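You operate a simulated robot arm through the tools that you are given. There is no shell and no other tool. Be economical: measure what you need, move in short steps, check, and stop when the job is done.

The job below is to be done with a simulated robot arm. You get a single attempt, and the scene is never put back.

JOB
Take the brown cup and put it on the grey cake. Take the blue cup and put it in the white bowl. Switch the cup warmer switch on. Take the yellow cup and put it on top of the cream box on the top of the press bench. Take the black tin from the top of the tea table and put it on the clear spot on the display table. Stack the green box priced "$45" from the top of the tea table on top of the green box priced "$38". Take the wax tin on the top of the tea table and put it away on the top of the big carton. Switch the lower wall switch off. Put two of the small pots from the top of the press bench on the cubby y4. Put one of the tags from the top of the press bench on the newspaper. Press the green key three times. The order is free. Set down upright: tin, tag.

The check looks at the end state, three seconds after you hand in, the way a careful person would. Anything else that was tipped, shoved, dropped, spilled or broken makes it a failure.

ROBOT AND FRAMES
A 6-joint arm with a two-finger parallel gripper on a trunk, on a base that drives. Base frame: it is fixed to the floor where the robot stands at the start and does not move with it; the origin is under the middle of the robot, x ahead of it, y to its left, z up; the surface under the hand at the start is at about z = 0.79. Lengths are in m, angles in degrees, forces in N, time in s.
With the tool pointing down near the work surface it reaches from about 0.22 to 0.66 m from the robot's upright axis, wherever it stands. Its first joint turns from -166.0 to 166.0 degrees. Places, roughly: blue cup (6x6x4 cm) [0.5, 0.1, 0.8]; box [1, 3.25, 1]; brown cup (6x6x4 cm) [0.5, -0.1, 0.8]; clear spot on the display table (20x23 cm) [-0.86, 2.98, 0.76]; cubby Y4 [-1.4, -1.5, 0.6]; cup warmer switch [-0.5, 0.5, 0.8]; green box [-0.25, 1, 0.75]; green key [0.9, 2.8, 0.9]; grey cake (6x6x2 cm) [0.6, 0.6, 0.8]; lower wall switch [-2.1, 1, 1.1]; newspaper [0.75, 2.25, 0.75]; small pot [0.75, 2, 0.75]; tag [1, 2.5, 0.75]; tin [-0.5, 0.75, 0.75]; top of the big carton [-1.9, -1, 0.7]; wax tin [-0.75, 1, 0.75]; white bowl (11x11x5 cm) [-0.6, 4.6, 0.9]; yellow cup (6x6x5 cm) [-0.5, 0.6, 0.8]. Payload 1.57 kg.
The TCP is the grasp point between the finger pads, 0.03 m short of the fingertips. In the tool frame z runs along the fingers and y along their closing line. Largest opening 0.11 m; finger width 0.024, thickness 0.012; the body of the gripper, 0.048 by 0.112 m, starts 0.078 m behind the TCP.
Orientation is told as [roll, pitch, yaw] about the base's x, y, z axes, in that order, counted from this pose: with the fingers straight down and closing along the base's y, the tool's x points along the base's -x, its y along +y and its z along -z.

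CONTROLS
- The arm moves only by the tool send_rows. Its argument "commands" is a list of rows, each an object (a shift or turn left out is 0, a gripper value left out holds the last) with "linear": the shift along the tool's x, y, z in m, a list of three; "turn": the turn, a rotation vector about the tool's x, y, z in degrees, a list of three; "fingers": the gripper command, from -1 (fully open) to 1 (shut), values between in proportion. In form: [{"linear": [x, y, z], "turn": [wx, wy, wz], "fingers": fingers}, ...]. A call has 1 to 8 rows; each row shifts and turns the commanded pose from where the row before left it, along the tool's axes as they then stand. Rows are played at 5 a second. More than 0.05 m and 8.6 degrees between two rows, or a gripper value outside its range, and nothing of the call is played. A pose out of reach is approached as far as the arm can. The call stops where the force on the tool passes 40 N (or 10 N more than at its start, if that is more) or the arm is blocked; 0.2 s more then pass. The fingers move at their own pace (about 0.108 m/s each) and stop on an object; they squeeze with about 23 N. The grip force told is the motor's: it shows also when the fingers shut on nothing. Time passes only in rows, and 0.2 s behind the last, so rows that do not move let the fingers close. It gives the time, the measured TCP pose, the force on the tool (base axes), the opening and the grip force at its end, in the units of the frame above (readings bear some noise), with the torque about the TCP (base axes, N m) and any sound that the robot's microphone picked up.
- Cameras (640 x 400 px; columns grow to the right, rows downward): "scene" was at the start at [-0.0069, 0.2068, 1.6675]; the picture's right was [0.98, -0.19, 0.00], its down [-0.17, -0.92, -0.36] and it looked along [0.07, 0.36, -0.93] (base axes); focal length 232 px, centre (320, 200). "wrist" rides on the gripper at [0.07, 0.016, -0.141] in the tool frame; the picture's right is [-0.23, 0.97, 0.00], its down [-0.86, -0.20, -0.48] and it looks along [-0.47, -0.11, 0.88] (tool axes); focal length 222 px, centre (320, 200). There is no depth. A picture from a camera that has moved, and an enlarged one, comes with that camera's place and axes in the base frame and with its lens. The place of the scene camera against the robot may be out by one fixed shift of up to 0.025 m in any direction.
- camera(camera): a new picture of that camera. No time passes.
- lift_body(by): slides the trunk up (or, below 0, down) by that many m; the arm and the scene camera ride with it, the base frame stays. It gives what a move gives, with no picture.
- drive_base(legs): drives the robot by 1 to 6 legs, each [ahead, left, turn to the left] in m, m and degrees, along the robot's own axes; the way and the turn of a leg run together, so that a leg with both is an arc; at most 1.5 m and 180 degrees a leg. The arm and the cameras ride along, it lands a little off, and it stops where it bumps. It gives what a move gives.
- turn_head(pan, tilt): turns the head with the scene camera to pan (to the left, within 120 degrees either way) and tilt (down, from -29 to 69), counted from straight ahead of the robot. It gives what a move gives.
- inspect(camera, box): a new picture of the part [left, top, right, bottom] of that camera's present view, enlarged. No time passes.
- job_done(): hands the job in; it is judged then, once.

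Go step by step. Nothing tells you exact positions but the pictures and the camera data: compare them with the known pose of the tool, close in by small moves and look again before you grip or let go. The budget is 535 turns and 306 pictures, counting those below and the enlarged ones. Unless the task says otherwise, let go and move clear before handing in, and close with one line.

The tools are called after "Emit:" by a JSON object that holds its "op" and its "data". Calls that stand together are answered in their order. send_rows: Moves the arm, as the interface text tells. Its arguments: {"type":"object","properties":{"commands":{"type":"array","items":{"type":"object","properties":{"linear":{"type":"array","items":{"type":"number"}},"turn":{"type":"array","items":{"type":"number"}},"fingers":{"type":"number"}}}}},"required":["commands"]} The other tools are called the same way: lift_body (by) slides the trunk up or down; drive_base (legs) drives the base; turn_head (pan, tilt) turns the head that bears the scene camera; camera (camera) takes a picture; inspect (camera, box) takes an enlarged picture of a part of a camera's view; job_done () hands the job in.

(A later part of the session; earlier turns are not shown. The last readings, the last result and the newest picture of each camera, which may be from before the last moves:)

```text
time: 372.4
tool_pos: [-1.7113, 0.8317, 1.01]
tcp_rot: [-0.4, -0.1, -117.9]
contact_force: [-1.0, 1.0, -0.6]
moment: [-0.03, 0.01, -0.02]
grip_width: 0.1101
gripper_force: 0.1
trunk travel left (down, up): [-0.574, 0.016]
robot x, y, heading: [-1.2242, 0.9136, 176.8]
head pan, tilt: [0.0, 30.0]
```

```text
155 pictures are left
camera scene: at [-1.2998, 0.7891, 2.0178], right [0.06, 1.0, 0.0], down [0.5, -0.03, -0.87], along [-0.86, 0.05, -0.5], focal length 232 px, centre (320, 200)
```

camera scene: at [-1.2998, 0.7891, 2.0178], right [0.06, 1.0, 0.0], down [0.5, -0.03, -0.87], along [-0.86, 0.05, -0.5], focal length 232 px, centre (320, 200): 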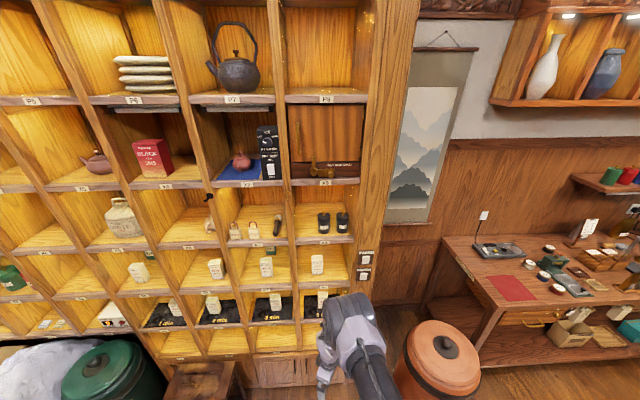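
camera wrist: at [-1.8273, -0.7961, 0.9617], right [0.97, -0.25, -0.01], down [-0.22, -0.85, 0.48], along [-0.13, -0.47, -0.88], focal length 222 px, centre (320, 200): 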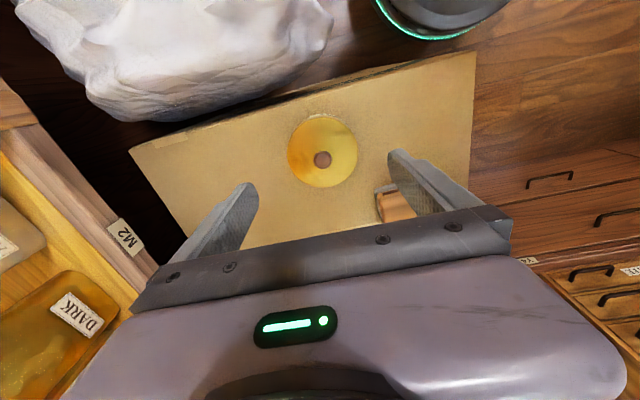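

Emit:
{"op": "inspect", "data": {"camera": "scene", "box": [330, 235, 400, 295]}}

```text
6.67 times, centred on (365, 265) of scene
camera zoom: at [-1.2998, 0.7891, 2.0178], right [0.06, 1.0, 0.0], down [0.5, -0.03, -0.87], along [-0.86, 0.05, -0.5], focal length 1544 px, centre (20, -233)
```

zoom: 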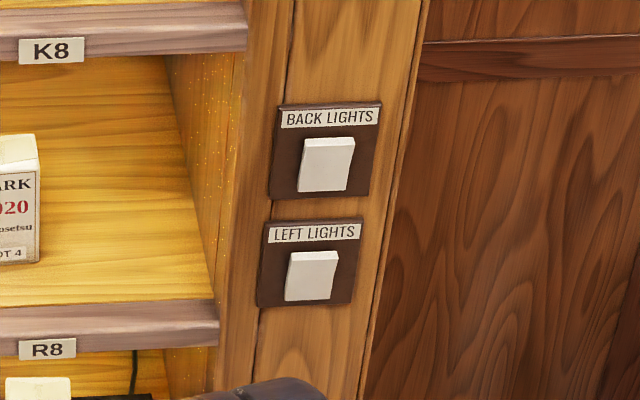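

The lower switch is the "LEFT LIGHTS" rocker, about (-2.08,1.05,1.12). I'll orient the tool to point at the wall: first yaw, then tilt.

Emit:
{"op": "send_rows", "data": {"commands": [{"turn": [0, 0, 7.75], "fingers": 1}, {"turn": [0, 0, 7.75]}, {"turn": [0, 0, 7.75]}, {"turn": [0, 0, 7.75]}, {"turn": [0, 0, 7.75]}, {"turn": [0, 0, 7.75]}, {"turn": [0, 0, 7.75]}, {"turn": [0, 0, 7.75]}]}}

Emit:
{"op": "send_rows", "data": {"commands": [{"turn": [0, -8, 0]}, {"turn": [0, -8, 0]}, {"turn": [0, -8, 0]}, {"turn": [0, -8, 0]}]}}

```text
time: 374.2
tool_pos: [-1.7087, 0.832, 1.0092]
tcp_rot: [0.0, -0.4, -180.1]
contact_force: [0.8, -1.2, 0.6]
moment: [-0.01, -0.01, 0.05]
grip_width: 0.0
gripper_force: 21.5
trunk travel left (down, up): [-0.574, 0.016]
robot x, y, heading: [-1.2209, 0.9132, 176.7]
head pan, tilt: [0.0, 30.0]
```

```text
time: 375.2
tool_pos: [-1.7119, 0.8364, 1.0099]
tcp_rot: [-1.4, -29.7, -179.4]
contact_force: [0.1, -0.3, 0.1]
moment: [0.04, 0.0, -0.01]
grip_width: 0.0
gripper_force: 20.9
out of reach, approached as far as the arm can: row 1, 2, 3
trunk travel left (down, up): [-0.574, 0.016]
robot x, y, heading: [-1.2283, 0.9145, 176.9]
head pan, tilt: [0.0, 30.0]
```

Emit:
{"op": "send_rows", "data": {"commands": [{"linear": [-0.02, 0, 0.015], "turn": [0, -8, 0]}, {"linear": [-0.02, 0, 0.015], "turn": [0, -8, 0]}, {"linear": [-0.015, 0, 0.02], "turn": [0, -8, 0]}, {"linear": [-0.01, 0, 0.02], "turn": [0, -8, 0]}]}}

Emit:
{"op": "camera", "data": {"camera": "wrist"}}

```text
time: 376.2
tool_pos: [-1.8087, 0.8398, 1.0003]
tcp_rot: [-2.2, -61.8, -178.0]
contact_force: [-0.6, 0.3, 0.5]
moment: [-0.01, 0.01, 0.02]
grip_width: 0.0001
gripper_force: 21.0
trunk travel left (down, up): [-0.574, 0.016]
robot x, y, heading: [-1.2246, 0.9146, 176.7]
head pan, tilt: [0.0, 30.0]
```

```text
153 pictures are left
camera wrist: at [-1.6528, 0.8219, 1.0059], right [-0.11, -0.98, 0.18], down [0.02, 0.18, 0.98], along [-0.99, 0.11, 0.0], focal length 222 px, centre (320, 200)
```

wrist: 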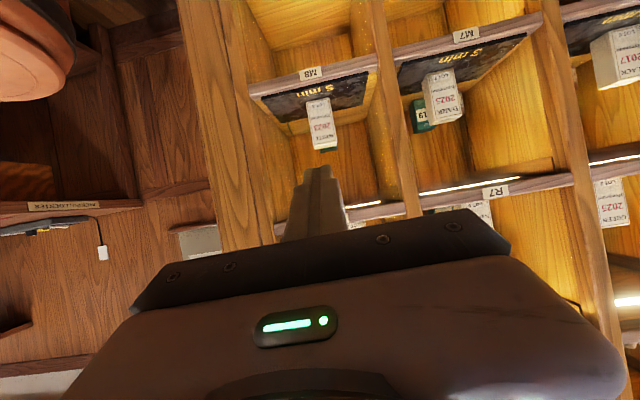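

Emit:
{"op": "send_rows", "data": {"commands": [{"linear": [-0.02, -0.041, -0.01]}, {"linear": [-0.02, -0.041, -0.01]}, {"linear": [-0.02, -0.041, -0.01]}, {"linear": [-0.02, -0.041, -0.01]}, {"linear": [-0.02, -0.041, -0.01]}, {"linear": [-0.02, 0, -0.01], "turn": [0, -8, 0]}]}}

Emit:
{"op": "camera", "data": {"camera": "wrist"}}

```text
time: 377.6
tool_pos: [-1.8124, 1.039, 1.1341]
tcp_rot: [-3.4, -69.7, -176.9]
contact_force: [-0.2, -0.1, 0.2]
moment: [-0.01, 0.02, -0.03]
grip_width: 0.0
gripper_force: 21.3
trunk travel left (down, up): [-0.574, 0.016]
robot x, y, heading: [-1.2228, 0.9136, 176.7]
head pan, tilt: [0.0, 30.0]
```

```text
152 pictures are left
camera wrist: at [-1.658, 1.0236, 1.1192], right [-0.08, -0.98, 0.19], down [0.15, 0.18, 0.97], along [-0.99, 0.11, 0.13], focal length 222 px, centre (320, 200)
```

wrist: 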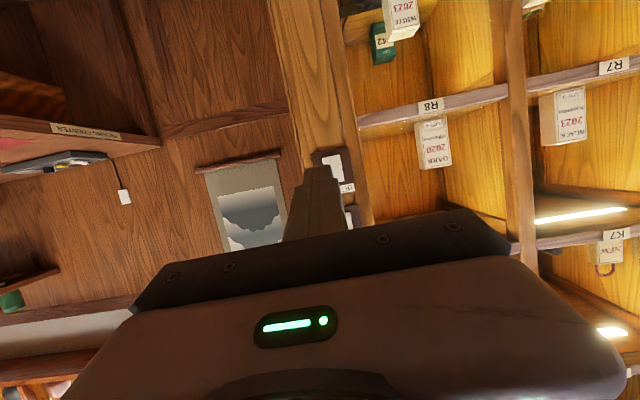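

Emit:
{"op": "inspect", "data": {"camera": "wrist", "box": [280, 130, 400, 240]}}

```text
3.64 times, centred on (340, 185) of wrist
camera zoom: at [-1.658, 1.0236, 1.1192], right [-0.08, -0.98, 0.19], down [0.15, 0.18, 0.97], along [-0.99, 0.11, 0.13], focal length 808 px, centre (247, 254)
```

zoom: 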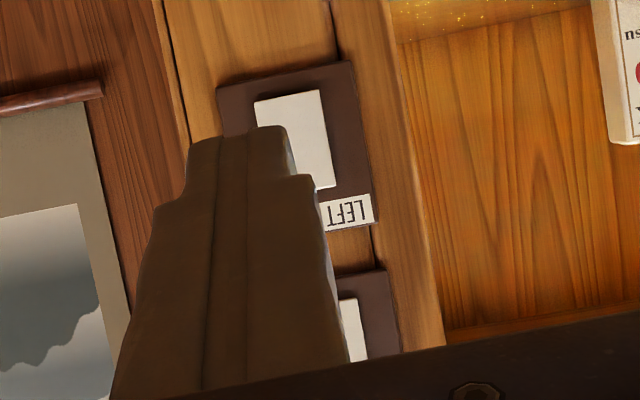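

Emit:
{"op": "send_rows", "data": {"commands": [{"linear": [-0.011, 0, 0.0415]}, {"linear": [-0.011, 0, 0.0415]}, {"linear": [-0.011, 0, 0.0415]}, {"linear": [-0.011, 0, 0.0415]}]}}

Emit:
{"op": "inspect", "data": {"camera": "wrist", "box": [220, 80, 420, 220]}}

```text
time: 378.6
tool_pos: [-1.9876, 1.0387, 1.1216]
tcp_rot: [-3.2, -69.5, -177.2]
contact_force: [-0.1, 0.2, -0.9]
moment: [0.05, -0.02, 0.0]
grip_width: 0.0001
gripper_force: 21.0
trunk travel left (down, up): [-0.574, 0.016]
robot x, y, heading: [-1.2213, 0.9157, 176.4]
head pan, tilt: [0.0, 30.0]
```

```text
2.86 times, centred on (320, 150) of wrist
camera zoom: at [-1.8327, 1.0232, 1.1059], right [-0.08, -0.98, 0.19], down [0.15, 0.18, 0.97], along [-0.99, 0.11, 0.13], focal length 635 px, centre (320, 343)
```

zoom: 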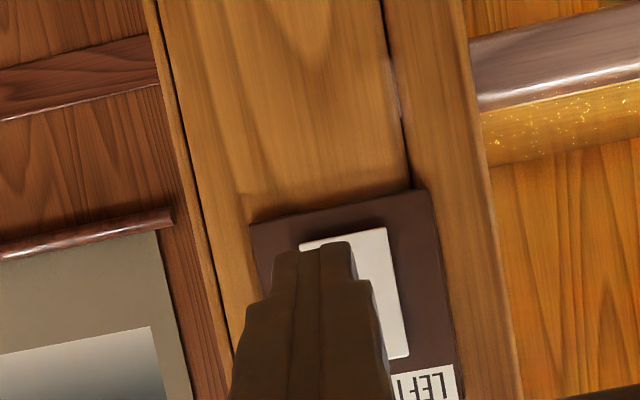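

Emit:
{"op": "send_rows", "data": {"commands": [{"linear": [-0.007, 0.005, 0.019]}, {"linear": [-0.0035, 0, 0.0094]}, {"linear": [-0.0035, 0, 0.0094]}, {"linear": [-0.002, 0, 0.005]}, {"linear": [-0.002, 0, 0.005]}]}}

Emit:
{"op": "inspect", "data": {"camera": "wrist", "box": [220, 80, 420, 220]}}

```text
time: 379.8
tool_pos: [-2.0182, 1.0382, 1.1269]
tcp_rot: [-3.1, -69.6, -177.0]
contact_force: [-0.2, -0.4, -0.5]
moment: [-0.01, 0.03, -0.05]
grip_width: 0.0
gripper_force: 21.5
out of reach, approached as far as the arm can: row 3, 4, 5
trunk travel left (down, up): [-0.574, 0.016]
robot x, y, heading: [-1.2282, 0.9118, 176.8]
head pan, tilt: [0.0, 30.0]
```

```text
2.86 times, centred on (320, 150) of wrist
camera zoom: at [-1.8642, 1.0223, 1.1109], right [-0.08, -0.98, 0.19], down [0.15, 0.18, 0.97], along [-0.99, 0.11, 0.13], focal length 635 px, centre (320, 343)
```

zoom: 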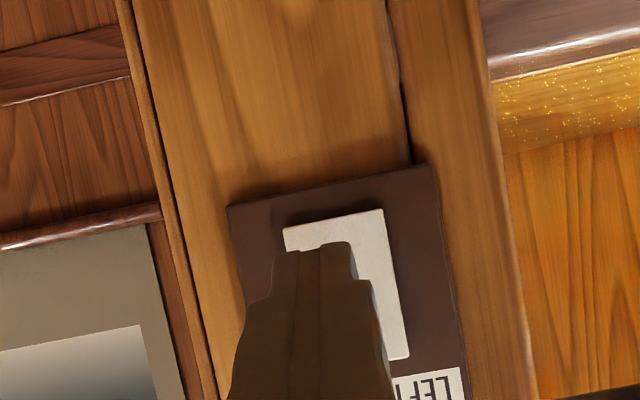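

Emit:
{"op": "send_rows", "data": {"commands": [{"linear": [0.01, 0, -0.028]}, {"linear": [0.01, 0, -0.028]}]}}

Emit:
{"op": "drive_base", "data": {"legs": [[0.1, 0, 3]]}}

Emit:
{"op": "inspect", "data": {"camera": "wrist", "box": [220, 80, 420, 220]}}

```text
time: 380.4
tool_pos: [-1.96, 1.0382, 1.1263]
tcp_rot: [-3.2, -69.7, -177.0]
contact_force: [1.0, 0.9, 0.8]
moment: [-0.02, -0.02, 0.0]
grip_width: 0.0
gripper_force: 21.1
trunk travel left (down, up): [-0.574, 0.016]
robot x, y, heading: [-1.2243, 0.9111, 176.6]
head pan, tilt: [0.0, 30.0]
```

```text
time: 381.6
tool_pos: [-2.0393, 1.0142, 1.1232]
tcp_rot: [-3.2, -69.4, -174.8]
contact_force: [4.4, -0.9, 2.6]
moment: [-0.03, 0.07, -0.02]
grip_width: 0.0002
gripper_force: 21.1
trunk travel left (down, up): [-0.574, 0.016]
robot x, y, heading: [-1.3045, 0.9189, 178.8]
head pan, tilt: [0.0, 30.0]
stopped in leg 1: the force on the tool passed its limit at 262 N (the readings are from after the stop); the commanded pose is now the measured one
```

```text
2.86 times, centred on (320, 150) of wrist
camera zoom: at [-1.8843, 1.0034, 1.108], right [-0.04, -0.98, 0.19], down [0.14, 0.19, 0.97], along [-0.99, 0.07, 0.13], focal length 635 px, centre (320, 343)
```

zoom: 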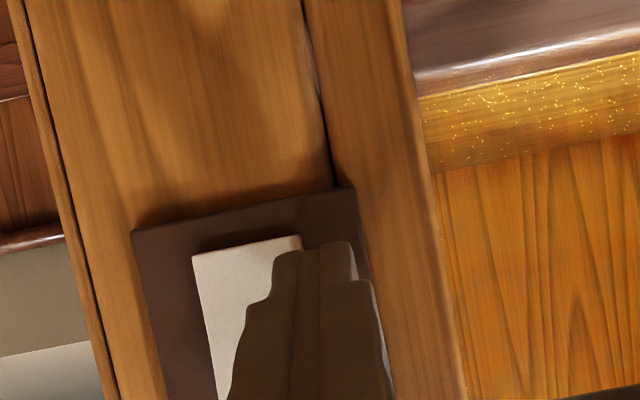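

The hand bumped the plate while driving; nothing looks damaged. I'll back off slightly, centre on the rocker's lower half, and press gently.

Emit:
{"op": "send_rows", "data": {"commands": [{"linear": [0.005, 0, -0.014]}, {"linear": [0.0047, -0.018, 0.002]}]}}

Emit:
{"op": "inspect", "data": {"camera": "wrist", "box": [220, 80, 420, 220]}}

```text
time: 382.1
tool_pos: [-2.0298, 1.0348, 1.1189]
tcp_rot: [-3.0, -69.3, -175.2]
contact_force: [0.6, 0.4, 0.3]
moment: [-0.01, 0.04, 0.04]
grip_width: 0.0001
gripper_force: 21.4
trunk travel left (down, up): [-0.574, 0.016]
robot x, y, heading: [-1.3036, 0.9151, 178.8]
head pan, tilt: [0.0, 30.0]
```

```text
2.86 times, centred on (320, 150) of wrist
camera zoom: at [-1.8736, 1.0236, 1.1034], right [-0.04, -0.98, 0.19], down [0.14, 0.19, 0.97], along [-0.99, 0.07, 0.13], focal length 635 px, centre (320, 343)
```

zoom: 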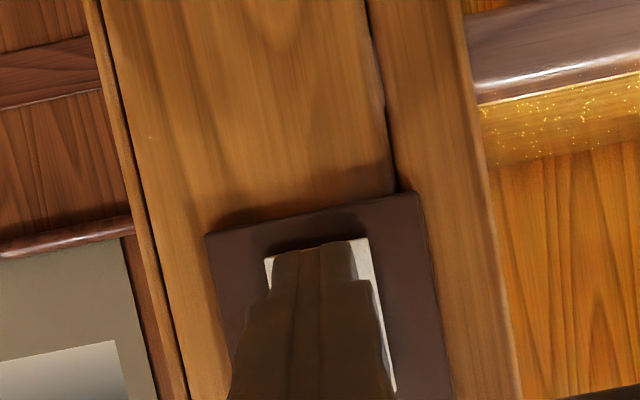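

Emit:
{"op": "send_rows", "data": {"commands": [{"linear": [-0.002, 0, 0.0056]}, {"linear": [-0.0014, 0, 0.0038]}, {"linear": [-0.0014, 0, 0.0038]}, {"linear": [-0.0014, 0, 0.0038]}]}}

```text
time: 383.1
tool_pos: [-2.0402, 1.032, 1.1183]
tcp_rot: [-2.9, -69.3, -175.2]
contact_force: [21.2, 0.6, -0.5]
moment: [0.2, 0.01, -0.09]
grip_width: 0.0
gripper_force: 21.2
trunk travel left (down, up): [-0.574, 0.016]
robot x, y, heading: [-1.3059, 0.9152, 178.8]
head pan, tilt: [0.0, 30.0]
```

Emit:
{"op": "send_rows", "data": {"commands": [{"linear": [-0.001, 0, 0.003]}, {"linear": [-0.001, 0, 0.003]}]}}

```text
time: 383.6
tool_pos: [-2.0419, 1.0333, 1.1157]
tcp_rot: [-2.7, -69.0, -175.5]
contact_force: [25.9, 1.9, 8.1]
moment: [0.03, 0.28, -0.11]
grip_width: 0.0
gripper_force: 21.6
trunk travel left (down, up): [-0.574, 0.016]
robot x, y, heading: [-1.2998, 0.9133, 178.9]
head pan, tilt: [0.0, 30.0]
stopped in row 2: the force on the tool passed its limit at 45 N (the readings are from after the stop); the commanded pose is now the measured one
```

Lower half doesn't move. Trying the upper half.

Emit:
{"op": "send_rows", "data": {"commands": [{"linear": [0.005, 0, -0.014]}, {"linear": [-0.028, 0, -0.011]}]}}

Emit:
{"op": "inspect", "data": {"camera": "wrist", "box": [220, 80, 420, 220]}}

```text
time: 384.2
tool_pos: [-2.0312, 1.0311, 1.1489]
tcp_rot: [-2.8, -68.9, -175.5]
contact_force: [0.1, 0.1, -0.7]
moment: [0.03, 0.02, -0.01]
grip_width: 0.0
gripper_force: 21.4
trunk travel left (down, up): [-0.574, 0.016]
robot x, y, heading: [-1.3014, 0.9155, 179.0]
head pan, tilt: [0.0, 30.0]
```

```text
2.86 times, centred on (320, 150) of wrist
camera zoom: at [-1.8749, 1.0211, 1.1339], right [-0.05, -0.98, 0.2], down [0.13, 0.19, 0.97], along [-0.99, 0.07, 0.12], focal length 635 px, centre (320, 343)
```

zoom: 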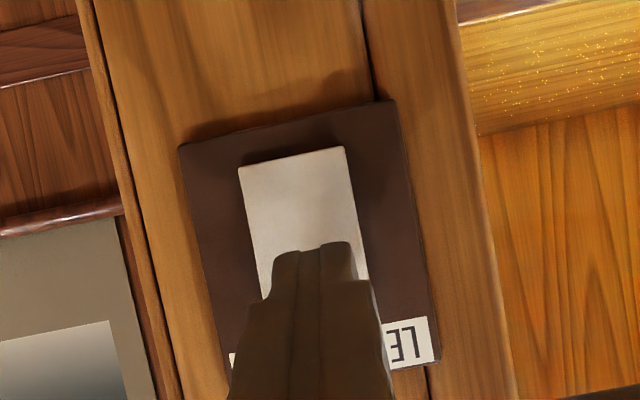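

Emit:
{"op": "send_rows", "data": {"commands": [{"linear": [-0.003, 0, 0.008]}, {"linear": [-0.0014, 0, 0.0038]}, {"linear": [-0.0014, 0, 0.0038]}, {"linear": [-0.0014, 0, 0.0038]}]}}

```text
time: 385.4
tool_pos: [-2.043, 1.0314, 1.1459]
tcp_rot: [-2.7, -68.9, -175.6]
contact_force: [29.9, -0.4, 20.2]
moment: [0.06, 0.61, -0.09]
grip_width: 0.0
gripper_force: 21.7
trunk travel left (down, up): [-0.574, 0.016]
robot x, y, heading: [-1.304, 0.917, 178.9]
head pan, tilt: [0.0, 30.0]
heard: click
stopped in row 4: the force on the tool passed its limit at 44 N (the readings are from after the stop); the commanded pose is now the measured one
```

Click — the switch toggled on its upper half. I'll back off and check.

Emit:
{"op": "send_rows", "data": {"commands": [{"linear": [0.006, 0, -0.017]}, {"linear": [0.015, 0, -0.04]}, {"linear": [0.015, 0, -0.04]}, {"linear": [0.015, 0, -0.04]}]}}

Emit:
{"op": "inspect", "data": {"camera": "scene", "box": [300, 215, 420, 315]}}

```text
time: 386.4
tool_pos: [-1.8997, 1.0344, 1.1484]
tcp_rot: [-2.5, -68.6, -175.7]
contact_force: [-0.1, 0.1, 0.2]
moment: [0.02, -0.01, -0.03]
grip_width: 0.0
gripper_force: 20.7
trunk travel left (down, up): [-0.574, 0.016]
robot x, y, heading: [-1.3046, 0.9186, 178.9]
head pan, tilt: [0.0, 30.0]
```

```text
4.00 times, centred on (360, 265) of scene
camera zoom: at [-1.3698, 0.7902, 2.0181], right [0.02, 1.0, 0.0], down [0.5, -0.01, -0.87], along [-0.87, 0.02, -0.5], focal length 926 px, centre (160, -60)
```

zoom: 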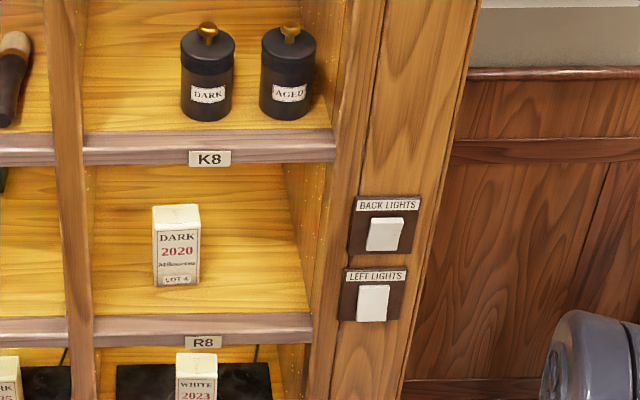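

Lower switch now shows the opposite state to the upper one. I'll level the tool and return to the tea table.

Emit:
{"op": "send_rows", "data": {"commands": [{"linear": [0.0, 0.02, -0.02], "turn": [0, 8.4, 0]}, {"linear": [0.01, 0.02, -0.01], "turn": [0, 8.4, 0]}, {"linear": [0.01, 0.02, -0.01], "turn": [0, 8.4, 0]}, {"linear": [0.01, 0.02, 0], "turn": [0, 8.4, 0]}, {"linear": [0.01, 0.02, 0.01], "turn": [0, 8.4, 0]}, {"linear": [0.01, 0.02, 0.01], "turn": [0, 8.4, 0]}, {"linear": [0.0, 0.0, 0.02], "turn": [0, 8.4, 0]}, {"linear": [0.0, 0.0, 0.02], "turn": [0, 8.4, 0]}]}}

Emit:
{"op": "drive_base", "data": {"legs": [[-0.12, 0, 0], [0, 0, -178.9], [0, -0.15, 0]]}}

Emit:
{"op": "camera", "data": {"camera": "wrist"}}

```text
time: 388.1
tool_pos: [-1.8511, 0.9181, 1.0698]
tcp_rot: [-1.0, -1.5, -178.0]
contact_force: [-0.7, 1.0, -0.3]
moment: [-0.01, -0.01, -0.01]
grip_width: 0.0
gripper_force: 21.6
trunk travel left (down, up): [-0.574, 0.016]
robot x, y, heading: [-1.3018, 0.9168, 178.9]
head pan, tilt: [0.0, 30.0]
```

```text
time: 397.8
tool_pos: [-0.6424, 0.754, 1.0707]
tcp_rot: [-0.9, -1.5, 0.6]
contact_force: [0.6, 0.4, 0.1]
moment: [0.01, -0.01, 0.0]
grip_width: 0.0
gripper_force: 21.6
trunk travel left (down, up): [-0.574, 0.016]
robot x, y, heading: [-1.1921, 0.7671, -2.1]
head pan, tilt: [0.0, 30.0]
```

```text
144 pictures are left
camera wrist: at [-0.7175, 0.7708, 1.21], right [0.22, 0.98, -0.01], down [0.85, -0.18, 0.5], along [0.49, -0.12, -0.86], focal length 222 px, centre (320, 200)
```

wrist: 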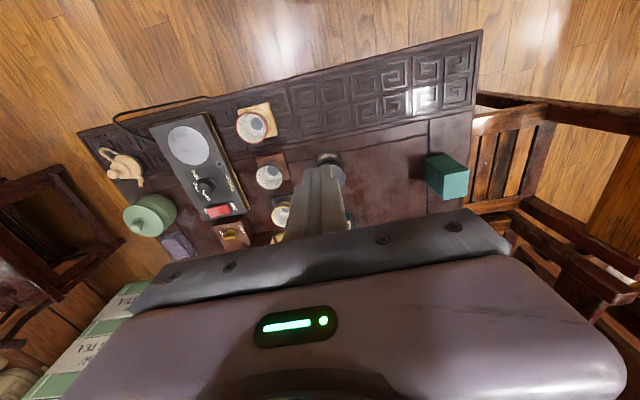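

Emit:
{"op": "inspect", "data": {"camera": "wrist", "box": [130, 100, 310, 250]}}

```text
2.67 times, centred on (220, 175) of wrist
camera zoom: at [-0.7175, 0.7708, 1.21], right [0.22, 0.98, -0.01], down [0.85, -0.18, 0.5], along [0.49, -0.12, -0.86], focal length 592 px, centre (587, 267)
```

zoom: 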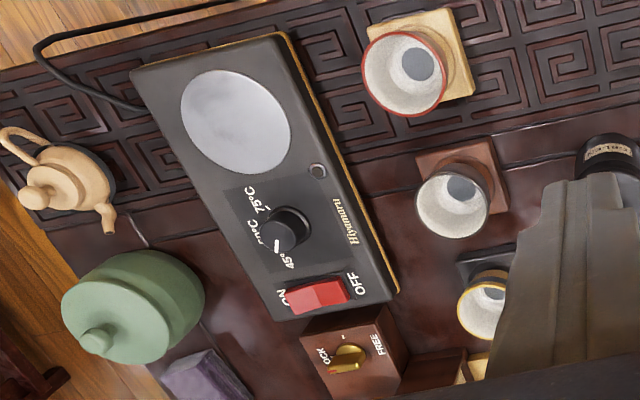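

The red rocker is marked ON (−y side) and OFF (+y side). I'll move the base so it's within reach.

Emit:
{"op": "drive_base", "data": {"legs": [[0.1, -0.25, 2]]}}

Emit:
{"op": "send_rows", "data": {"commands": [{"linear": [0, -0.02, 0.04]}, {"linear": [0, -0.02, 0.04]}]}}

Emit:
{"op": "camera", "data": {"camera": "wrist"}}

```text
time: 399.7
tool_pos: [-0.5507, 0.5119, 1.0696]
tcp_rot: [-0.9, -1.4, 2.3]
contact_force: [-0.7, 0.6, 0.3]
moment: [-0.03, 0.0, -0.02]
grip_width: 0.0001
gripper_force: 21.8
trunk travel left (down, up): [-0.574, 0.016]
robot x, y, heading: [-1.095, 0.5081, -0.8]
head pan, tilt: [0.0, 30.0]
```

```text
time: 400.3
tool_pos: [-0.5488, 0.4712, 0.9919]
tcp_rot: [-0.9, -1.3, 2.4]
contact_force: [0.5, -0.8, 0.9]
moment: [0.01, -0.02, -0.02]
grip_width: 0.0
gripper_force: 21.4
trunk travel left (down, up): [-0.574, 0.016]
robot x, y, heading: [-1.0985, 0.5123, -0.6]
head pan, tilt: [0.0, 30.0]
```

```text
142 pictures are left
camera wrist: at [-0.6249, 0.4865, 1.1318], right [0.19, 0.98, -0.01], down [0.85, -0.16, 0.5], along [0.49, -0.1, -0.86], focal length 222 px, centre (320, 200)
```

wrist: 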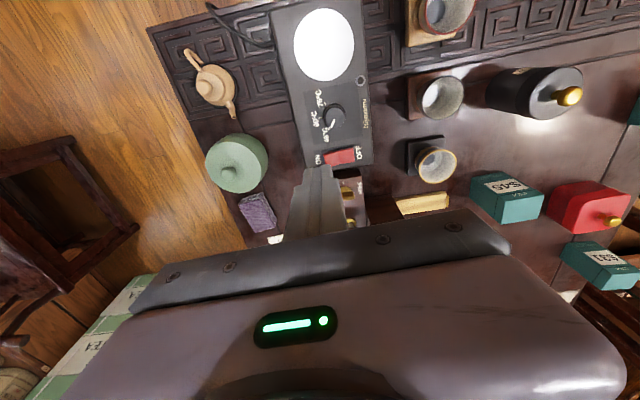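

Emit:
{"op": "send_rows", "data": {"commands": [{"linear": [-0.02, 0.005, 0]}, {"linear": [-0.019, 0.006, 0]}]}}

Emit:
{"op": "lift_body", "data": {"by": -0.12}}

Emit:
{"op": "inspect", "data": {"camera": "wrist", "box": [220, 100, 440, 240]}}

```text
time: 400.9
tool_pos: [-0.5101, 0.4859, 0.9914]
tcp_rot: [-0.9, -1.4, 2.3]
contact_force: [-1.0, 0.2, 0.8]
moment: [-0.03, -0.01, -0.02]
grip_width: 0.0
gripper_force: 21.1
trunk travel left (down, up): [-0.574, 0.016]
robot x, y, heading: [-1.1, 0.5124, -0.9]
head pan, tilt: [0.0, 30.0]
```

```text
time: 402.4
tool_pos: [-0.5089, 0.4842, 0.8719]
tcp_rot: [-0.9, -1.4, 2.3]
contact_force: [-0.2, 0.7, -0.2]
moment: [0.0, 0.03, 0.0]
grip_width: 0.0
gripper_force: 20.5
trunk travel left (down, up): [-0.454, 0.136]
robot x, y, heading: [-1.0995, 0.5137, -0.9]
head pan, tilt: [0.0, 30.0]
```

```text
2.86 times, centred on (330, 170) of wrist
camera zoom: at [-0.5856, 0.4995, 1.012], right [0.19, 0.98, -0.01], down [0.85, -0.16, 0.5], along [0.49, -0.1, -0.86], focal length 635 px, centre (291, 286)
```

zoom: 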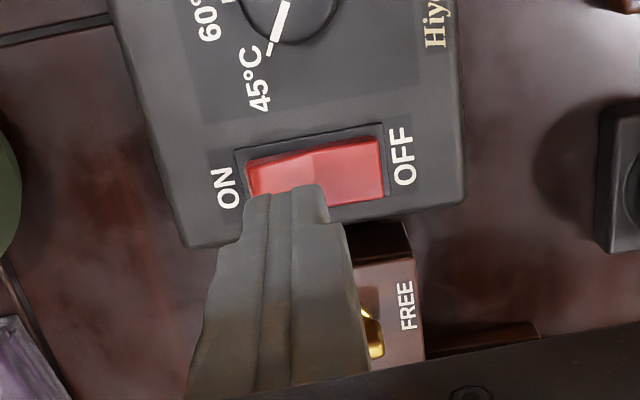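

Emit:
{"op": "send_rows", "data": {"commands": [{"linear": [0.001, -0.007, 0.015]}, {"linear": [0, 0, 0.008]}, {"linear": [0, 0, 0.005]}, {"linear": [0, 0, 0.004]}]}}

Emit:
{"op": "inspect", "data": {"camera": "wrist", "box": [220, 100, 440, 240]}}

```text
time: 403.4
tool_pos: [-0.5134, 0.4763, 0.8443]
tcp_rot: [-0.9, -1.5, 2.2]
contact_force: [-0.1, 0.0, -0.5]
moment: [0.0, -0.02, 0.0]
grip_width: 0.0002
gripper_force: 21.5
out of reach, approached as far as the arm can: row 4
trunk travel left (down, up): [-0.454, 0.136]
robot x, y, heading: [-1.0993, 0.5129, -0.6]
head pan, tilt: [0.0, 30.0]
```

```text
2.86 times, centred on (330, 170) of wrist
camera zoom: at [-0.5884, 0.492, 0.9843], right [0.19, 0.98, -0.01], down [0.85, -0.16, 0.5], along [0.49, -0.1, -0.86], focal length 635 px, centre (291, 286)
```

zoom: 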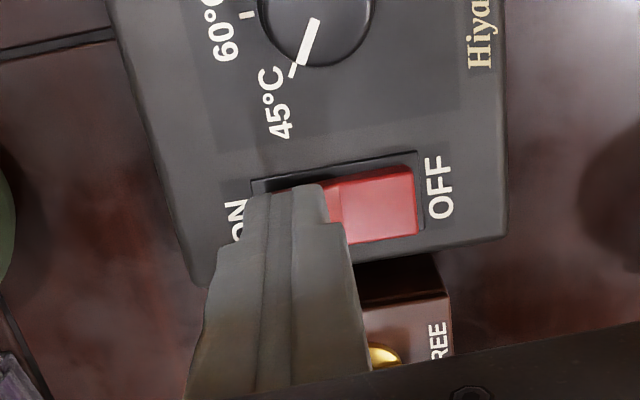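

Emit:
{"op": "lift_body", "data": {"by": -0.007}}

Emit:
{"op": "lift_body", "data": {"by": -0.005}}

```text
time: 403.9
tool_pos: [-0.5138, 0.4764, 0.8378]
tcp_rot: [-1.0, -1.5, 2.3]
contact_force: [0.4, 0.3, 0.5]
moment: [0.02, 0.01, -0.03]
grip_width: 0.0
gripper_force: 21.4
trunk travel left (down, up): [-0.447, 0.143]
robot x, y, heading: [-1.096, 0.5147, -0.6]
head pan, tilt: [0.0, 30.0]
```

```text
time: 404.5
tool_pos: [-0.5122, 0.4764, 0.8327]
tcp_rot: [-0.9, -1.6, 2.3]
contact_force: [-0.2, 0.2, -0.5]
moment: [-0.04, 0.01, 0.03]
grip_width: 0.0
gripper_force: 21.2
trunk travel left (down, up): [-0.442, 0.148]
robot x, y, heading: [-1.0956, 0.5091, -0.8]
head pan, tilt: [0.0, 30.0]
```

Emit:
{"op": "lift_body", "data": {"by": -0.005}}

Emit:
{"op": "lift_body", "data": {"by": -0.004}}

Emit:
{"op": "lift_body", "data": {"by": -0.003}}

```text
time: 405.0
tool_pos: [-0.5117, 0.4772, 0.8297]
tcp_rot: [-0.9, -1.8, 2.4]
contact_force: [-4.0, 0.5, 24.4]
moment: [-0.13, 0.12, -0.08]
grip_width: 0.0001
gripper_force: 20.9
trunk travel left (down, up): [-0.437, 0.153]
robot x, y, heading: [-1.0996, 0.5104, -0.8]
head pan, tilt: [0.0, 30.0]
```

```text
time: 405.4
tool_pos: [-0.5139, 0.4774, 0.8304]
tcp_rot: [-0.9, -1.8, 2.2]
contact_force: [-14.2, 1.7, 21.1]
moment: [-0.09, 0.46, -0.2]
grip_width: 0.0001
gripper_force: 21.6
trunk travel left (down, up): [-0.436, 0.154]
robot x, y, heading: [-1.0967, 0.5084, -0.7]
head pan, tilt: [0.0, 30.0]
stopped: the force on the tool passed its limit at 45 N (the readings are from after the stop); the commanded pose is now the measured one
```

```text
time: 405.8
tool_pos: [-0.5126, 0.4751, 0.8295]
tcp_rot: [-0.9, -1.8, 2.1]
contact_force: [-16.3, 1.8, 26.2]
moment: [-0.07, 0.54, -0.23]
grip_width: 0.0
gripper_force: 21.3
trunk travel left (down, up): [-0.434, 0.156]
robot x, y, heading: [-1.0981, 0.5122, -0.6]
head pan, tilt: [0.0, 30.0]
stopped: the force on the tool passed its limit at 44 N (the readings are from after the stop); the commanded pose is now the measured one
```

Emit:
{"op": "lift_body", "data": {"by": 0.05}}

Emit:
{"op": "send_rows", "data": {"commands": [{"linear": [0.0, -0.03, 0]}]}}

Emit:
{"op": "inspect", "data": {"camera": "wrist", "box": [270, 110, 420, 210]}}

```text
time: 406.7
tool_pos: [-0.5094, 0.4765, 0.8785]
tcp_rot: [-0.9, -1.7, 2.3]
contact_force: [-0.3, -0.6, -0.5]
moment: [-0.01, 0.0, 0.0]
grip_width: 0.0002
gripper_force: 22.0
trunk travel left (down, up): [-0.484, 0.106]
robot x, y, heading: [-1.0972, 0.5108, -0.9]
head pan, tilt: [0.0, 30.0]
```

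```text
time: 407.1
tool_pos: [-0.512, 0.4441, 0.8789]
tcp_rot: [-0.9, -1.7, 2.2]
contact_force: [0.6, -0.2, 0.1]
moment: [0.03, 0.0, -0.01]
grip_width: 0.0001
gripper_force: 21.0
trunk travel left (down, up): [-0.484, 0.106]
robot x, y, heading: [-1.0987, 0.5121, -0.9]
head pan, tilt: [0.0, 30.0]
```

```text
4.00 times, centred on (345, 160) of wrist
camera zoom: at [-0.5879, 0.4604, 1.0185], right [0.19, 0.98, -0.01], down [0.85, -0.16, 0.51], along [0.5, -0.1, -0.86], focal length 888 px, centre (220, 360)
```

zoom: 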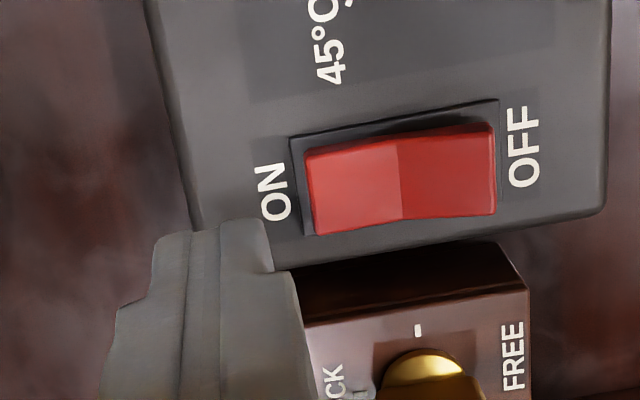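

The ON end is raised. A flat fingertip rests on the frame, so I'll tilt the tool to press with a fingertip corner at the outer ON end.

Emit:
{"op": "send_rows", "data": {"commands": [{"linear": [-0.006, 0.023, 0]}, {"turn": [6, -5.5, 0]}, {"turn": [6, -5.5, 0]}]}}

Emit:
{"op": "lift_body", "data": {"by": -0.025}}

Emit:
{"op": "inspect", "data": {"camera": "wrist", "box": [270, 110, 420, 210]}}

```text
time: 407.9
tool_pos: [-0.5108, 0.4588, 0.8789]
tcp_rot: [-13.1, -12.7, 3.8]
contact_force: [-0.4, 0.8, -0.5]
moment: [0.03, 0.02, -0.03]
grip_width: 0.0002
gripper_force: 21.6
out of reach, approached as far as the arm can: row 1
trunk travel left (down, up): [-0.484, 0.106]
robot x, y, heading: [-1.0989, 0.511, -0.5]
head pan, tilt: [0.0, 30.0]
```

```text
time: 408.6
tool_pos: [-0.5087, 0.4578, 0.8545]
tcp_rot: [-13.2, -12.6, 3.6]
contact_force: [0.2, -1.2, 0.6]
moment: [0.04, 0.0, -0.02]
grip_width: 0.0
gripper_force: 21.1
trunk travel left (down, up): [-0.459, 0.131]
robot x, y, heading: [-1.0989, 0.5106, -0.8]
head pan, tilt: [0.0, 30.0]
```

```text
4.00 times, centred on (345, 160) of wrist
camera zoom: at [-0.6113, 0.4996, 0.9705], right [0.21, 0.96, -0.17], down [0.73, -0.04, 0.69], along [0.65, -0.26, -0.71], focal length 888 px, centre (220, 360)
```

zoom: 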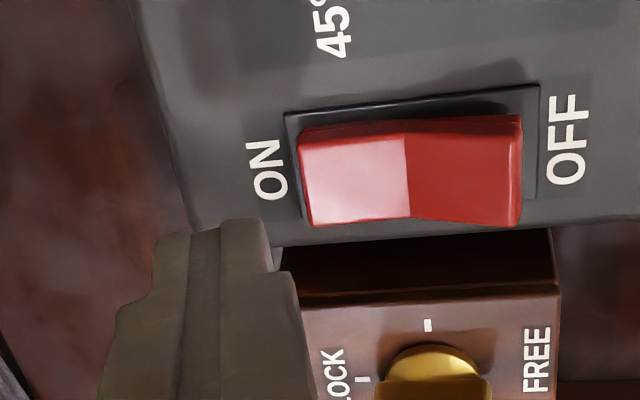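

Comparing pictures before and after, the OFF end now looks raised, so my first press likely toggled it (trunk moves may not report sounds). I'll verify with a gentle corner press at the ON end.

Emit:
{"op": "send_rows", "data": {"commands": [{"linear": [-0.003, 0.009, -0.002]}]}}

Emit:
{"op": "inspect", "data": {"camera": "wrist", "box": [270, 110, 420, 210]}}

```text
time: 409.0
tool_pos: [-0.5076, 0.4689, 0.8541]
tcp_rot: [-13.2, -12.5, 3.7]
contact_force: [-0.3, 0.4, 0.0]
moment: [0.02, 0.01, 0.0]
grip_width: 0.0001
gripper_force: 21.8
trunk travel left (down, up): [-0.459, 0.131]
robot x, y, heading: [-1.0962, 0.5068, -1.0]
head pan, tilt: [0.0, 30.0]
```

```text
4.00 times, centred on (345, 160) of wrist
camera zoom: at [-0.6088, 0.5097, 0.9707], right [0.21, 0.96, -0.17], down [0.73, -0.04, 0.69], along [0.65, -0.27, -0.71], focal length 888 px, centre (220, 360)
```

zoom: 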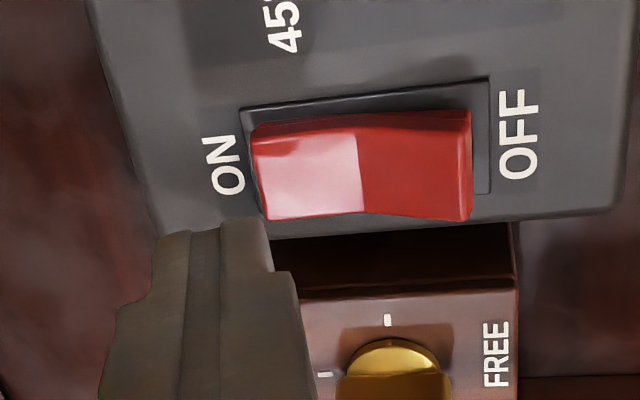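

The ON end is clearly down and the OFF end up, so the warmer is on. Next I'll level the tool and look at the green boxes.

Emit:
{"op": "lift_body", "data": {"by": 0.12}}

Emit:
{"op": "send_rows", "data": {"commands": [{"linear": [0, 0, -0.03], "turn": [-6.3, 6, 0]}, {"linear": [0.02, 0.03, -0.03], "turn": [-6.3, 6, 0]}, {"linear": [0.02, 0.04, 0]}]}}

Emit:
{"op": "drive_base", "data": {"legs": [[0, 0.3, 0]]}}

Emit:
{"op": "turn_head", "data": {"pan": -5, "tilt": 45}}

Emit:
{"op": "inspect", "data": {"camera": "scene", "box": [200, 180, 400, 320]}}

Emit:
{"op": "camera", "data": {"camera": "wrist"}}

```text
time: 410.5
tool_pos: [-0.5067, 0.4671, 0.9739]
tcp_rot: [-13.1, -12.6, 3.7]
contact_force: [0.3, -0.8, 0.2]
moment: [-0.03, -0.02, 0.02]
grip_width: 0.0
gripper_force: 21.6
trunk travel left (down, up): [-0.579, 0.011]
robot x, y, heading: [-1.1003, 0.5128, -0.8]
head pan, tilt: [0.0, 30.0]
```

```text
refused: row 1 steps farther than a row can; nothing moved
```

```text
time: 412.6
tool_pos: [-0.5016, 0.7719, 0.9743]
tcp_rot: [-13.1, -12.6, 3.2]
contact_force: [-0.1, -0.5, 0.7]
moment: [-0.02, 0.0, 0.03]
grip_width: 0.0
gripper_force: 21.5
trunk travel left (down, up): [-0.579, 0.011]
robot x, y, heading: [-1.0943, 0.816, -1.1]
head pan, tilt: [0.0, 30.0]
```

```text
time: 413.3
tool_pos: [-0.5024, 0.7704, 0.9752]
tcp_rot: [-13.2, -12.6, 3.3]
contact_force: [-0.4, -0.8, 0.3]
moment: [-0.01, 0.0, 0.03]
grip_width: 0.0001
gripper_force: 21.2
trunk travel left (down, up): [-0.579, 0.011]
robot x, y, heading: [-1.0958, 0.8167, -1.4]
head pan, tilt: [-5.0, 45.0]
```

```text
2.86 times, centred on (300, 250) of scene
camera zoom: at [-1.0268, 0.9608, 2.0007], right [-0.11, -0.99, 0.0], down [-0.7, 0.07, -0.71], along [0.7, -0.07, -0.71], focal length 662 px, centre (377, 57)
```

zoom: 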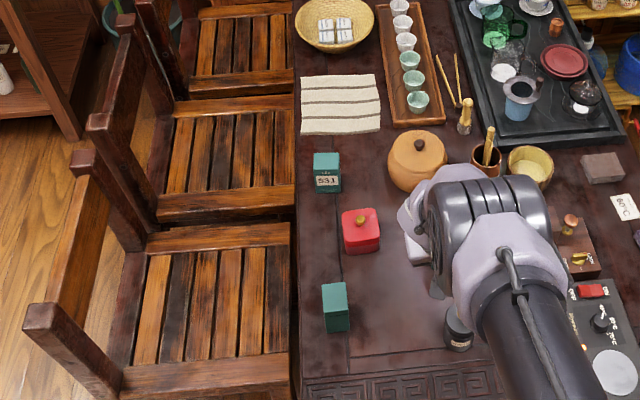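

```text
135 pictures are left
camera wrist: at [-0.6039, 0.8135, 1.0908], right [0.21, 0.96, -0.17], down [0.73, -0.04, 0.69], along [0.65, -0.27, -0.71], focal length 222 px, centre (320, 200)
```

wrist: 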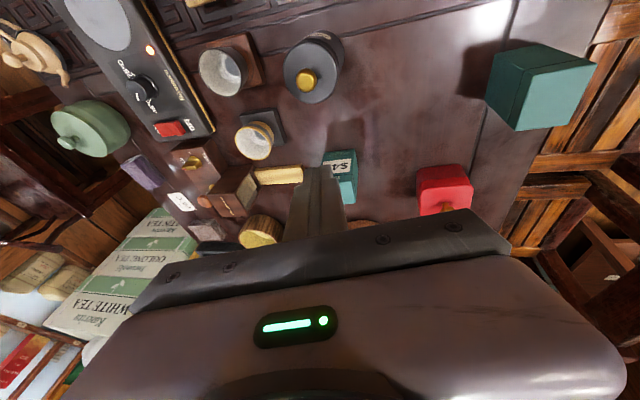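

The warmer's indicator is lit, so it is on. I'll level the tool and rise above box $45.

Emit:
{"op": "send_rows", "data": {"commands": [{"linear": [0, 0, -0.03], "turn": [-4.4, 4.2, 0]}, {"linear": [0, 0, -0.02], "turn": [-4.4, 4.2, 0]}, {"linear": [0, 0, -0.01], "turn": [-4.4, 4.2, 0]}, {"linear": [-0.02, 0, 0], "fingers": -0.6}, {"linear": [-0.02, 0, 0]}]}}

Emit:
{"op": "camera", "data": {"camera": "wrist"}}

```text
time: 414.5
tool_pos: [-0.4828, 0.7833, 1.0324]
tcp_rot: [0.4, -0.1, 1.9]
contact_force: [-0.1, 0.2, 1.1]
moment: [0.0, 0.01, 0.01]
grip_width: 0.088
gripper_force: 0.0
out of reach, approached as far as the arm can: row 5
trunk travel left (down, up): [-0.579, 0.011]
robot x, y, heading: [-1.0952, 0.816, -1.0]
head pan, tilt: [-5.0, 45.0]
```

```text
134 pictures are left
camera wrist: at [-0.5546, 0.7963, 1.1741], right [0.19, 0.98, 0.01], down [0.86, -0.17, 0.48], along [0.47, -0.09, -0.88], focal length 222 px, centre (320, 200)
```

wrist: 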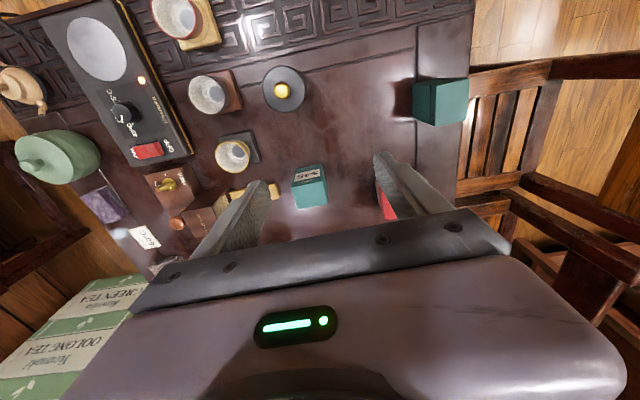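

Emit:
{"op": "inspect", "data": {"camera": "wrist", "box": [230, 60, 490, 230]}}

```text
2.35 times, centred on (360, 145) of wrist
camera zoom: at [-0.5546, 0.7963, 1.1741], right [0.19, 0.98, 0.01], down [0.86, -0.17, 0.48], along [0.47, -0.09, -0.88], focal length 523 px, centre (226, 329)
```

zoom: 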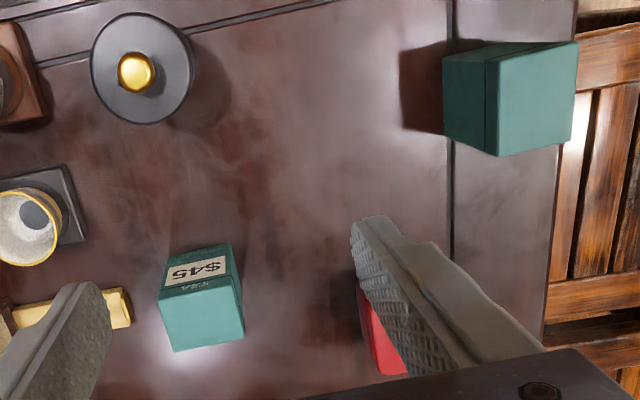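

Box $45 centre ≈(-0.386,0.746), top z≈0.83. The third box (the $38 by elimination) is at ≈(-0.49,0.974) with the same height. I'll move closer and grasp $45.

Emit:
{"op": "drive_base", "data": {"legs": [[0.1, -0.02, 1]]}}

Emit:
{"op": "lift_body", "data": {"by": -0.12}}

Emit:
{"op": "camera", "data": {"camera": "wrist"}}

```text
time: 415.7
tool_pos: [-0.3856, 0.7718, 1.0321]
tcp_rot: [0.3, -0.1, 2.8]
contact_force: [-1.0, -0.8, 0.3]
moment: [-0.02, 0.0, 0.0]
grip_width: 0.0879
gripper_force: 0.1
trunk travel left (down, up): [-0.579, 0.011]
robot x, y, heading: [-0.9977, 0.8003, -0.2]
head pan, tilt: [-5.0, 45.0]
```

```text
time: 417.2
tool_pos: [-0.385, 0.7716, 0.9127]
tcp_rot: [0.4, -0.1, 2.8]
contact_force: [0.9, 0.3, -0.6]
moment: [0.02, 0.0, -0.04]
grip_width: 0.0881
gripper_force: 0.1
trunk travel left (down, up): [-0.459, 0.131]
robot x, y, heading: [-0.9958, 0.7945, -0.3]
head pan, tilt: [-5.0, 45.0]
```

```text
132 pictures are left
camera wrist: at [-0.4575, 0.7836, 1.054], right [0.18, 0.98, 0.01], down [0.86, -0.16, 0.48], along [0.47, -0.08, -0.88], focal length 222 px, centre (320, 200)
```

wrist: 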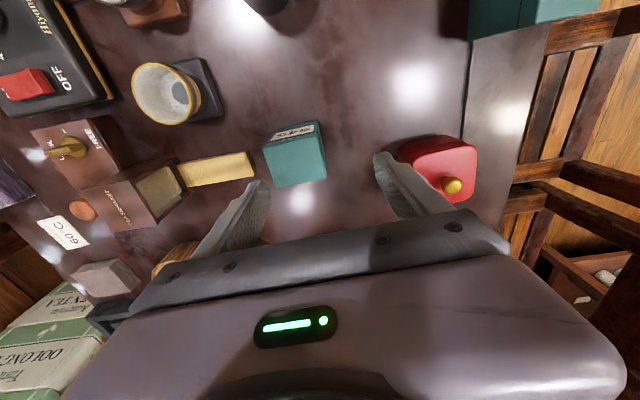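

Emit:
{"op": "send_rows", "data": {"commands": [{"linear": [0.001, -0.0255, 0], "turn": [0, 0, -2.2], "fingers": -0.5}]}}

Emit:
{"op": "lift_body", "data": {"by": -0.06}}

Emit:
{"op": "inspect", "data": {"camera": "wrist", "box": [200, 90, 460, 250]}}

```text
time: 417.6
tool_pos: [-0.3859, 0.7463, 0.9108]
tcp_rot: [0.3, -0.2, 5.0]
contact_force: [-0.3, 0.1, -0.6]
moment: [0.03, -0.01, 0.0]
grip_width: 0.0827
gripper_force: 0.1
trunk travel left (down, up): [-0.459, 0.131]
robot x, y, heading: [-0.9992, 0.7954, -0.1]
head pan, tilt: [-5.0, 45.0]
```

```text
time: 418.6
tool_pos: [-0.3847, 0.7464, 0.8488]
tcp_rot: [0.2, -0.1, 5.0]
contact_force: [-0.1, -0.1, -0.1]
moment: [0.02, 0.0, -0.03]
grip_width: 0.0828
gripper_force: 0.0
trunk travel left (down, up): [-0.399, 0.191]
robot x, y, heading: [-0.9942, 0.7948, -0.2]
head pan, tilt: [-5.0, 45.0]
```

```text
2.46 times, centred on (330, 170) of wrist
camera zoom: at [-0.4586, 0.7561, 0.9919], right [0.14, 0.99, 0.0], down [0.87, -0.13, 0.48], along [0.48, -0.06, -0.88], focal length 547 px, centre (295, 274)
```

zoom: 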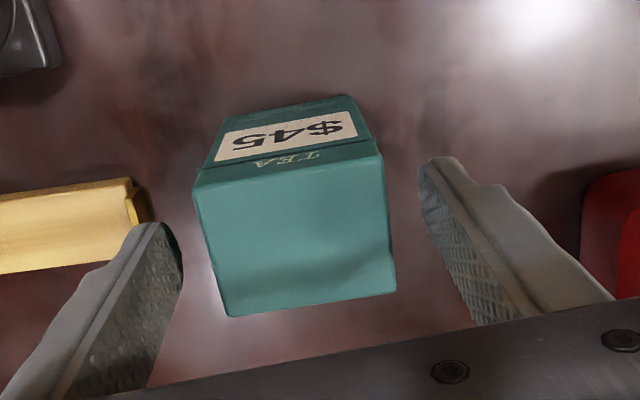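

Emit:
{"op": "lift_body", "data": {"by": -0.052}}

Emit:
{"op": "send_rows", "data": {"commands": [{"linear": [-0.002, 0.001, 0]}, {"fingers": 1}, {}, {}, {}]}}

Emit:
{"op": "lift_body", "data": {"by": 0.02}}

Emit:
{"op": "lift_body", "data": {"by": 0.12}}

Emit:
{"op": "inspect", "data": {"camera": "wrist", "box": [200, 90, 460, 250]}}

```text
time: 419.5
tool_pos: [-0.3866, 0.747, 0.798]
tcp_rot: [0.3, -0.1, 5.0]
contact_force: [0.8, 0.0, 0.1]
moment: [0.04, 0.01, 0.03]
grip_width: 0.0827
gripper_force: 0.0
trunk travel left (down, up): [-0.347, 0.243]
robot x, y, heading: [-0.9928, 0.7936, -0.3]
head pan, tilt: [-5.0, 45.0]
```

```text
time: 420.7
tool_pos: [-0.384, 0.7471, 0.7985]
tcp_rot: [0.3, -0.1, 5.0]
contact_force: [-0.4, -0.2, 0.6]
moment: [-0.01, 0.01, 0.02]
grip_width: 0.0545
gripper_force: 23.0
trunk travel left (down, up): [-0.347, 0.243]
robot x, y, heading: [-0.9967, 0.7982, -0.2]
head pan, tilt: [-5.0, 45.0]
```

```text
time: 421.4
tool_pos: [-0.3843, 0.7483, 0.8188]
tcp_rot: [0.4, -0.1, 5.0]
contact_force: [-1.0, -1.0, -1.1]
moment: [-0.01, 0.0, 0.05]
grip_width: 0.0547
gripper_force: 22.9
trunk travel left (down, up): [-0.367, 0.223]
robot x, y, heading: [-0.9974, 0.7953, -0.3]
head pan, tilt: [-5.0, 45.0]
```

```text
time: 422.9
tool_pos: [-0.3846, 0.7478, 0.939]
tcp_rot: [0.2, -0.1, 5.0]
contact_force: [0.1, 0.9, -1.2]
moment: [0.01, -0.04, 0.0]
grip_width: 0.0544
gripper_force: 23.7
trunk travel left (down, up): [-0.487, 0.103]
robot x, y, heading: [-0.9964, 0.7948, -0.4]
head pan, tilt: [-5.0, 45.0]
```

```text
2.46 times, centred on (330, 170) of wrist
camera zoom: at [-0.4565, 0.7569, 1.0802], right [0.14, 0.99, 0.0], down [0.87, -0.13, 0.48], along [0.47, -0.06, -0.88], focal length 547 px, centre (295, 274)
```

zoom: 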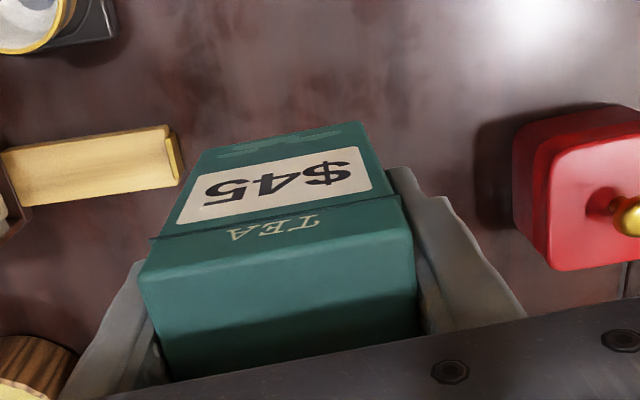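

Whole box held. Moving toward the $38 box and re-measuring it.

Emit:
{"op": "send_rows", "data": {"commands": [{"linear": [0.03, 0.03, 0]}, {"linear": [0.03, 0.03, 0]}, {"linear": [0.03, 0.03, 0]}, {"linear": [0.01, 0.035, 0]}]}}

Emit:
{"op": "camera", "data": {"camera": "wrist"}}

```text
time: 423.9
tool_pos: [-0.4949, 0.8656, 0.9353]
tcp_rot: [0.2, -0.2, 5.0]
contact_force: [-0.7, -0.3, -0.3]
moment: [-0.02, 0.02, 0.0]
grip_width: 0.0542
gripper_force: 23.3
trunk travel left (down, up): [-0.487, 0.103]
robot x, y, heading: [-0.993, 0.7944, -0.1]
head pan, tilt: [-5.0, 45.0]
```

```text
129 pictures are left
camera wrist: at [-0.5678, 0.8739, 1.0775], right [0.14, 0.99, 0.0], down [0.87, -0.13, 0.48], along [0.48, -0.06, -0.88], focal length 222 px, centre (320, 200)
```

wrist: 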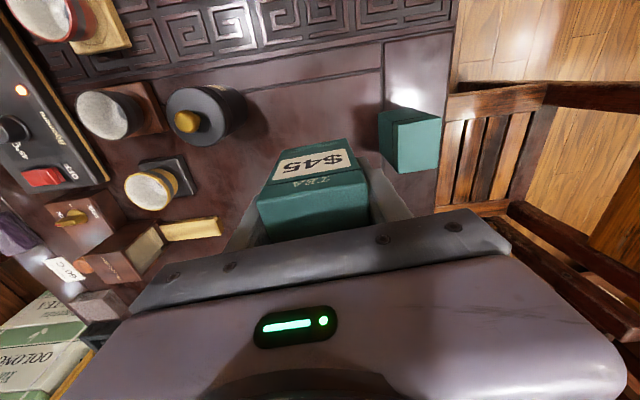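

Emit:
{"op": "send_rows", "data": {"commands": [{"linear": [0, 0, -0.01], "turn": [0, 0, 5]}, {"linear": [-0.0027, 0.0365, 0]}, {"linear": [-0.0027, 0.0365, 0]}, {"linear": [-0.0027, 0.0365, 0]}]}}

Emit:
{"op": "camera", "data": {"camera": "wrist"}}

```text
time: 424.9
tool_pos: [-0.4872, 0.9731, 0.9488]
tcp_rot: [0.1, -0.1, 0.0]
contact_force: [0.4, 0.1, 0.3]
moment: [-0.02, 0.02, 0.01]
grip_width: 0.0542
gripper_force: 23.1
trunk travel left (down, up): [-0.487, 0.103]
robot x, y, heading: [-0.994, 0.7966, -0.3]
head pan, tilt: [-5.0, 45.0]
```

```text
128 pictures are left
camera wrist: at [-0.5584, 0.9892, 1.0903], right [0.23, 0.97, 0.0], down [0.85, -0.2, 0.48], along [0.47, -0.11, -0.88], focal length 222 px, centre (320, 200)
```

wrist: 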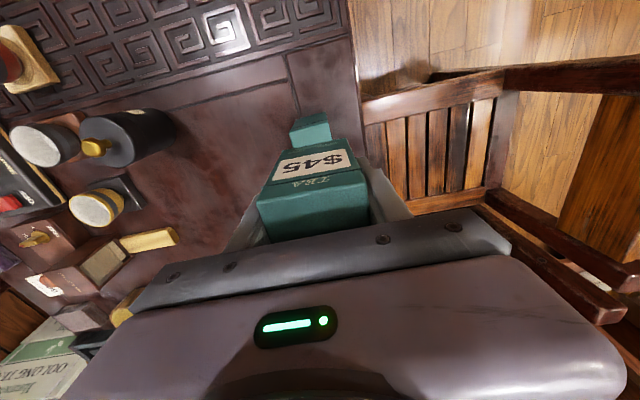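

Emit:
{"op": "lift_body", "data": {"by": -0.06}}

Emit:
{"op": "inspect", "data": {"camera": "wrist", "box": [200, 90, 460, 250]}}

```text
time: 425.9
tool_pos: [-0.4865, 0.9718, 0.8886]
tcp_rot: [0.4, -0.1, 0.0]
contact_force: [0.2, 0.7, -0.4]
moment: [0.02, 0.0, -0.05]
grip_width: 0.0539
gripper_force: 23.4
trunk travel left (down, up): [-0.427, 0.163]
robot x, y, heading: [-0.9953, 0.796, -0.2]
head pan, tilt: [-5.0, 45.0]
```

```text
2.46 times, centred on (330, 170) of wrist
camera zoom: at [-0.5583, 0.9877, 1.0306], right [0.23, 0.97, 0.01], down [0.85, -0.2, 0.48], along [0.47, -0.1, -0.88], focal length 547 px, centre (295, 274)
```

zoom: 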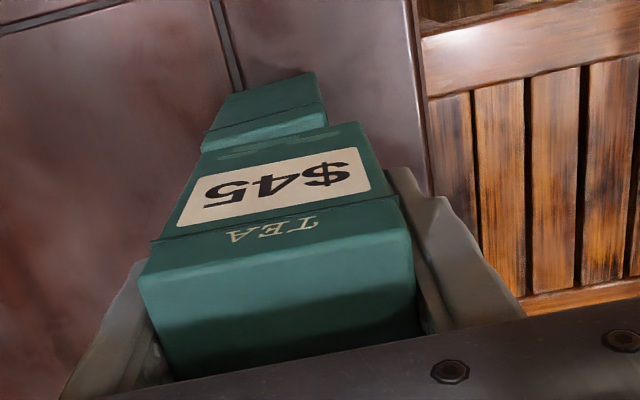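

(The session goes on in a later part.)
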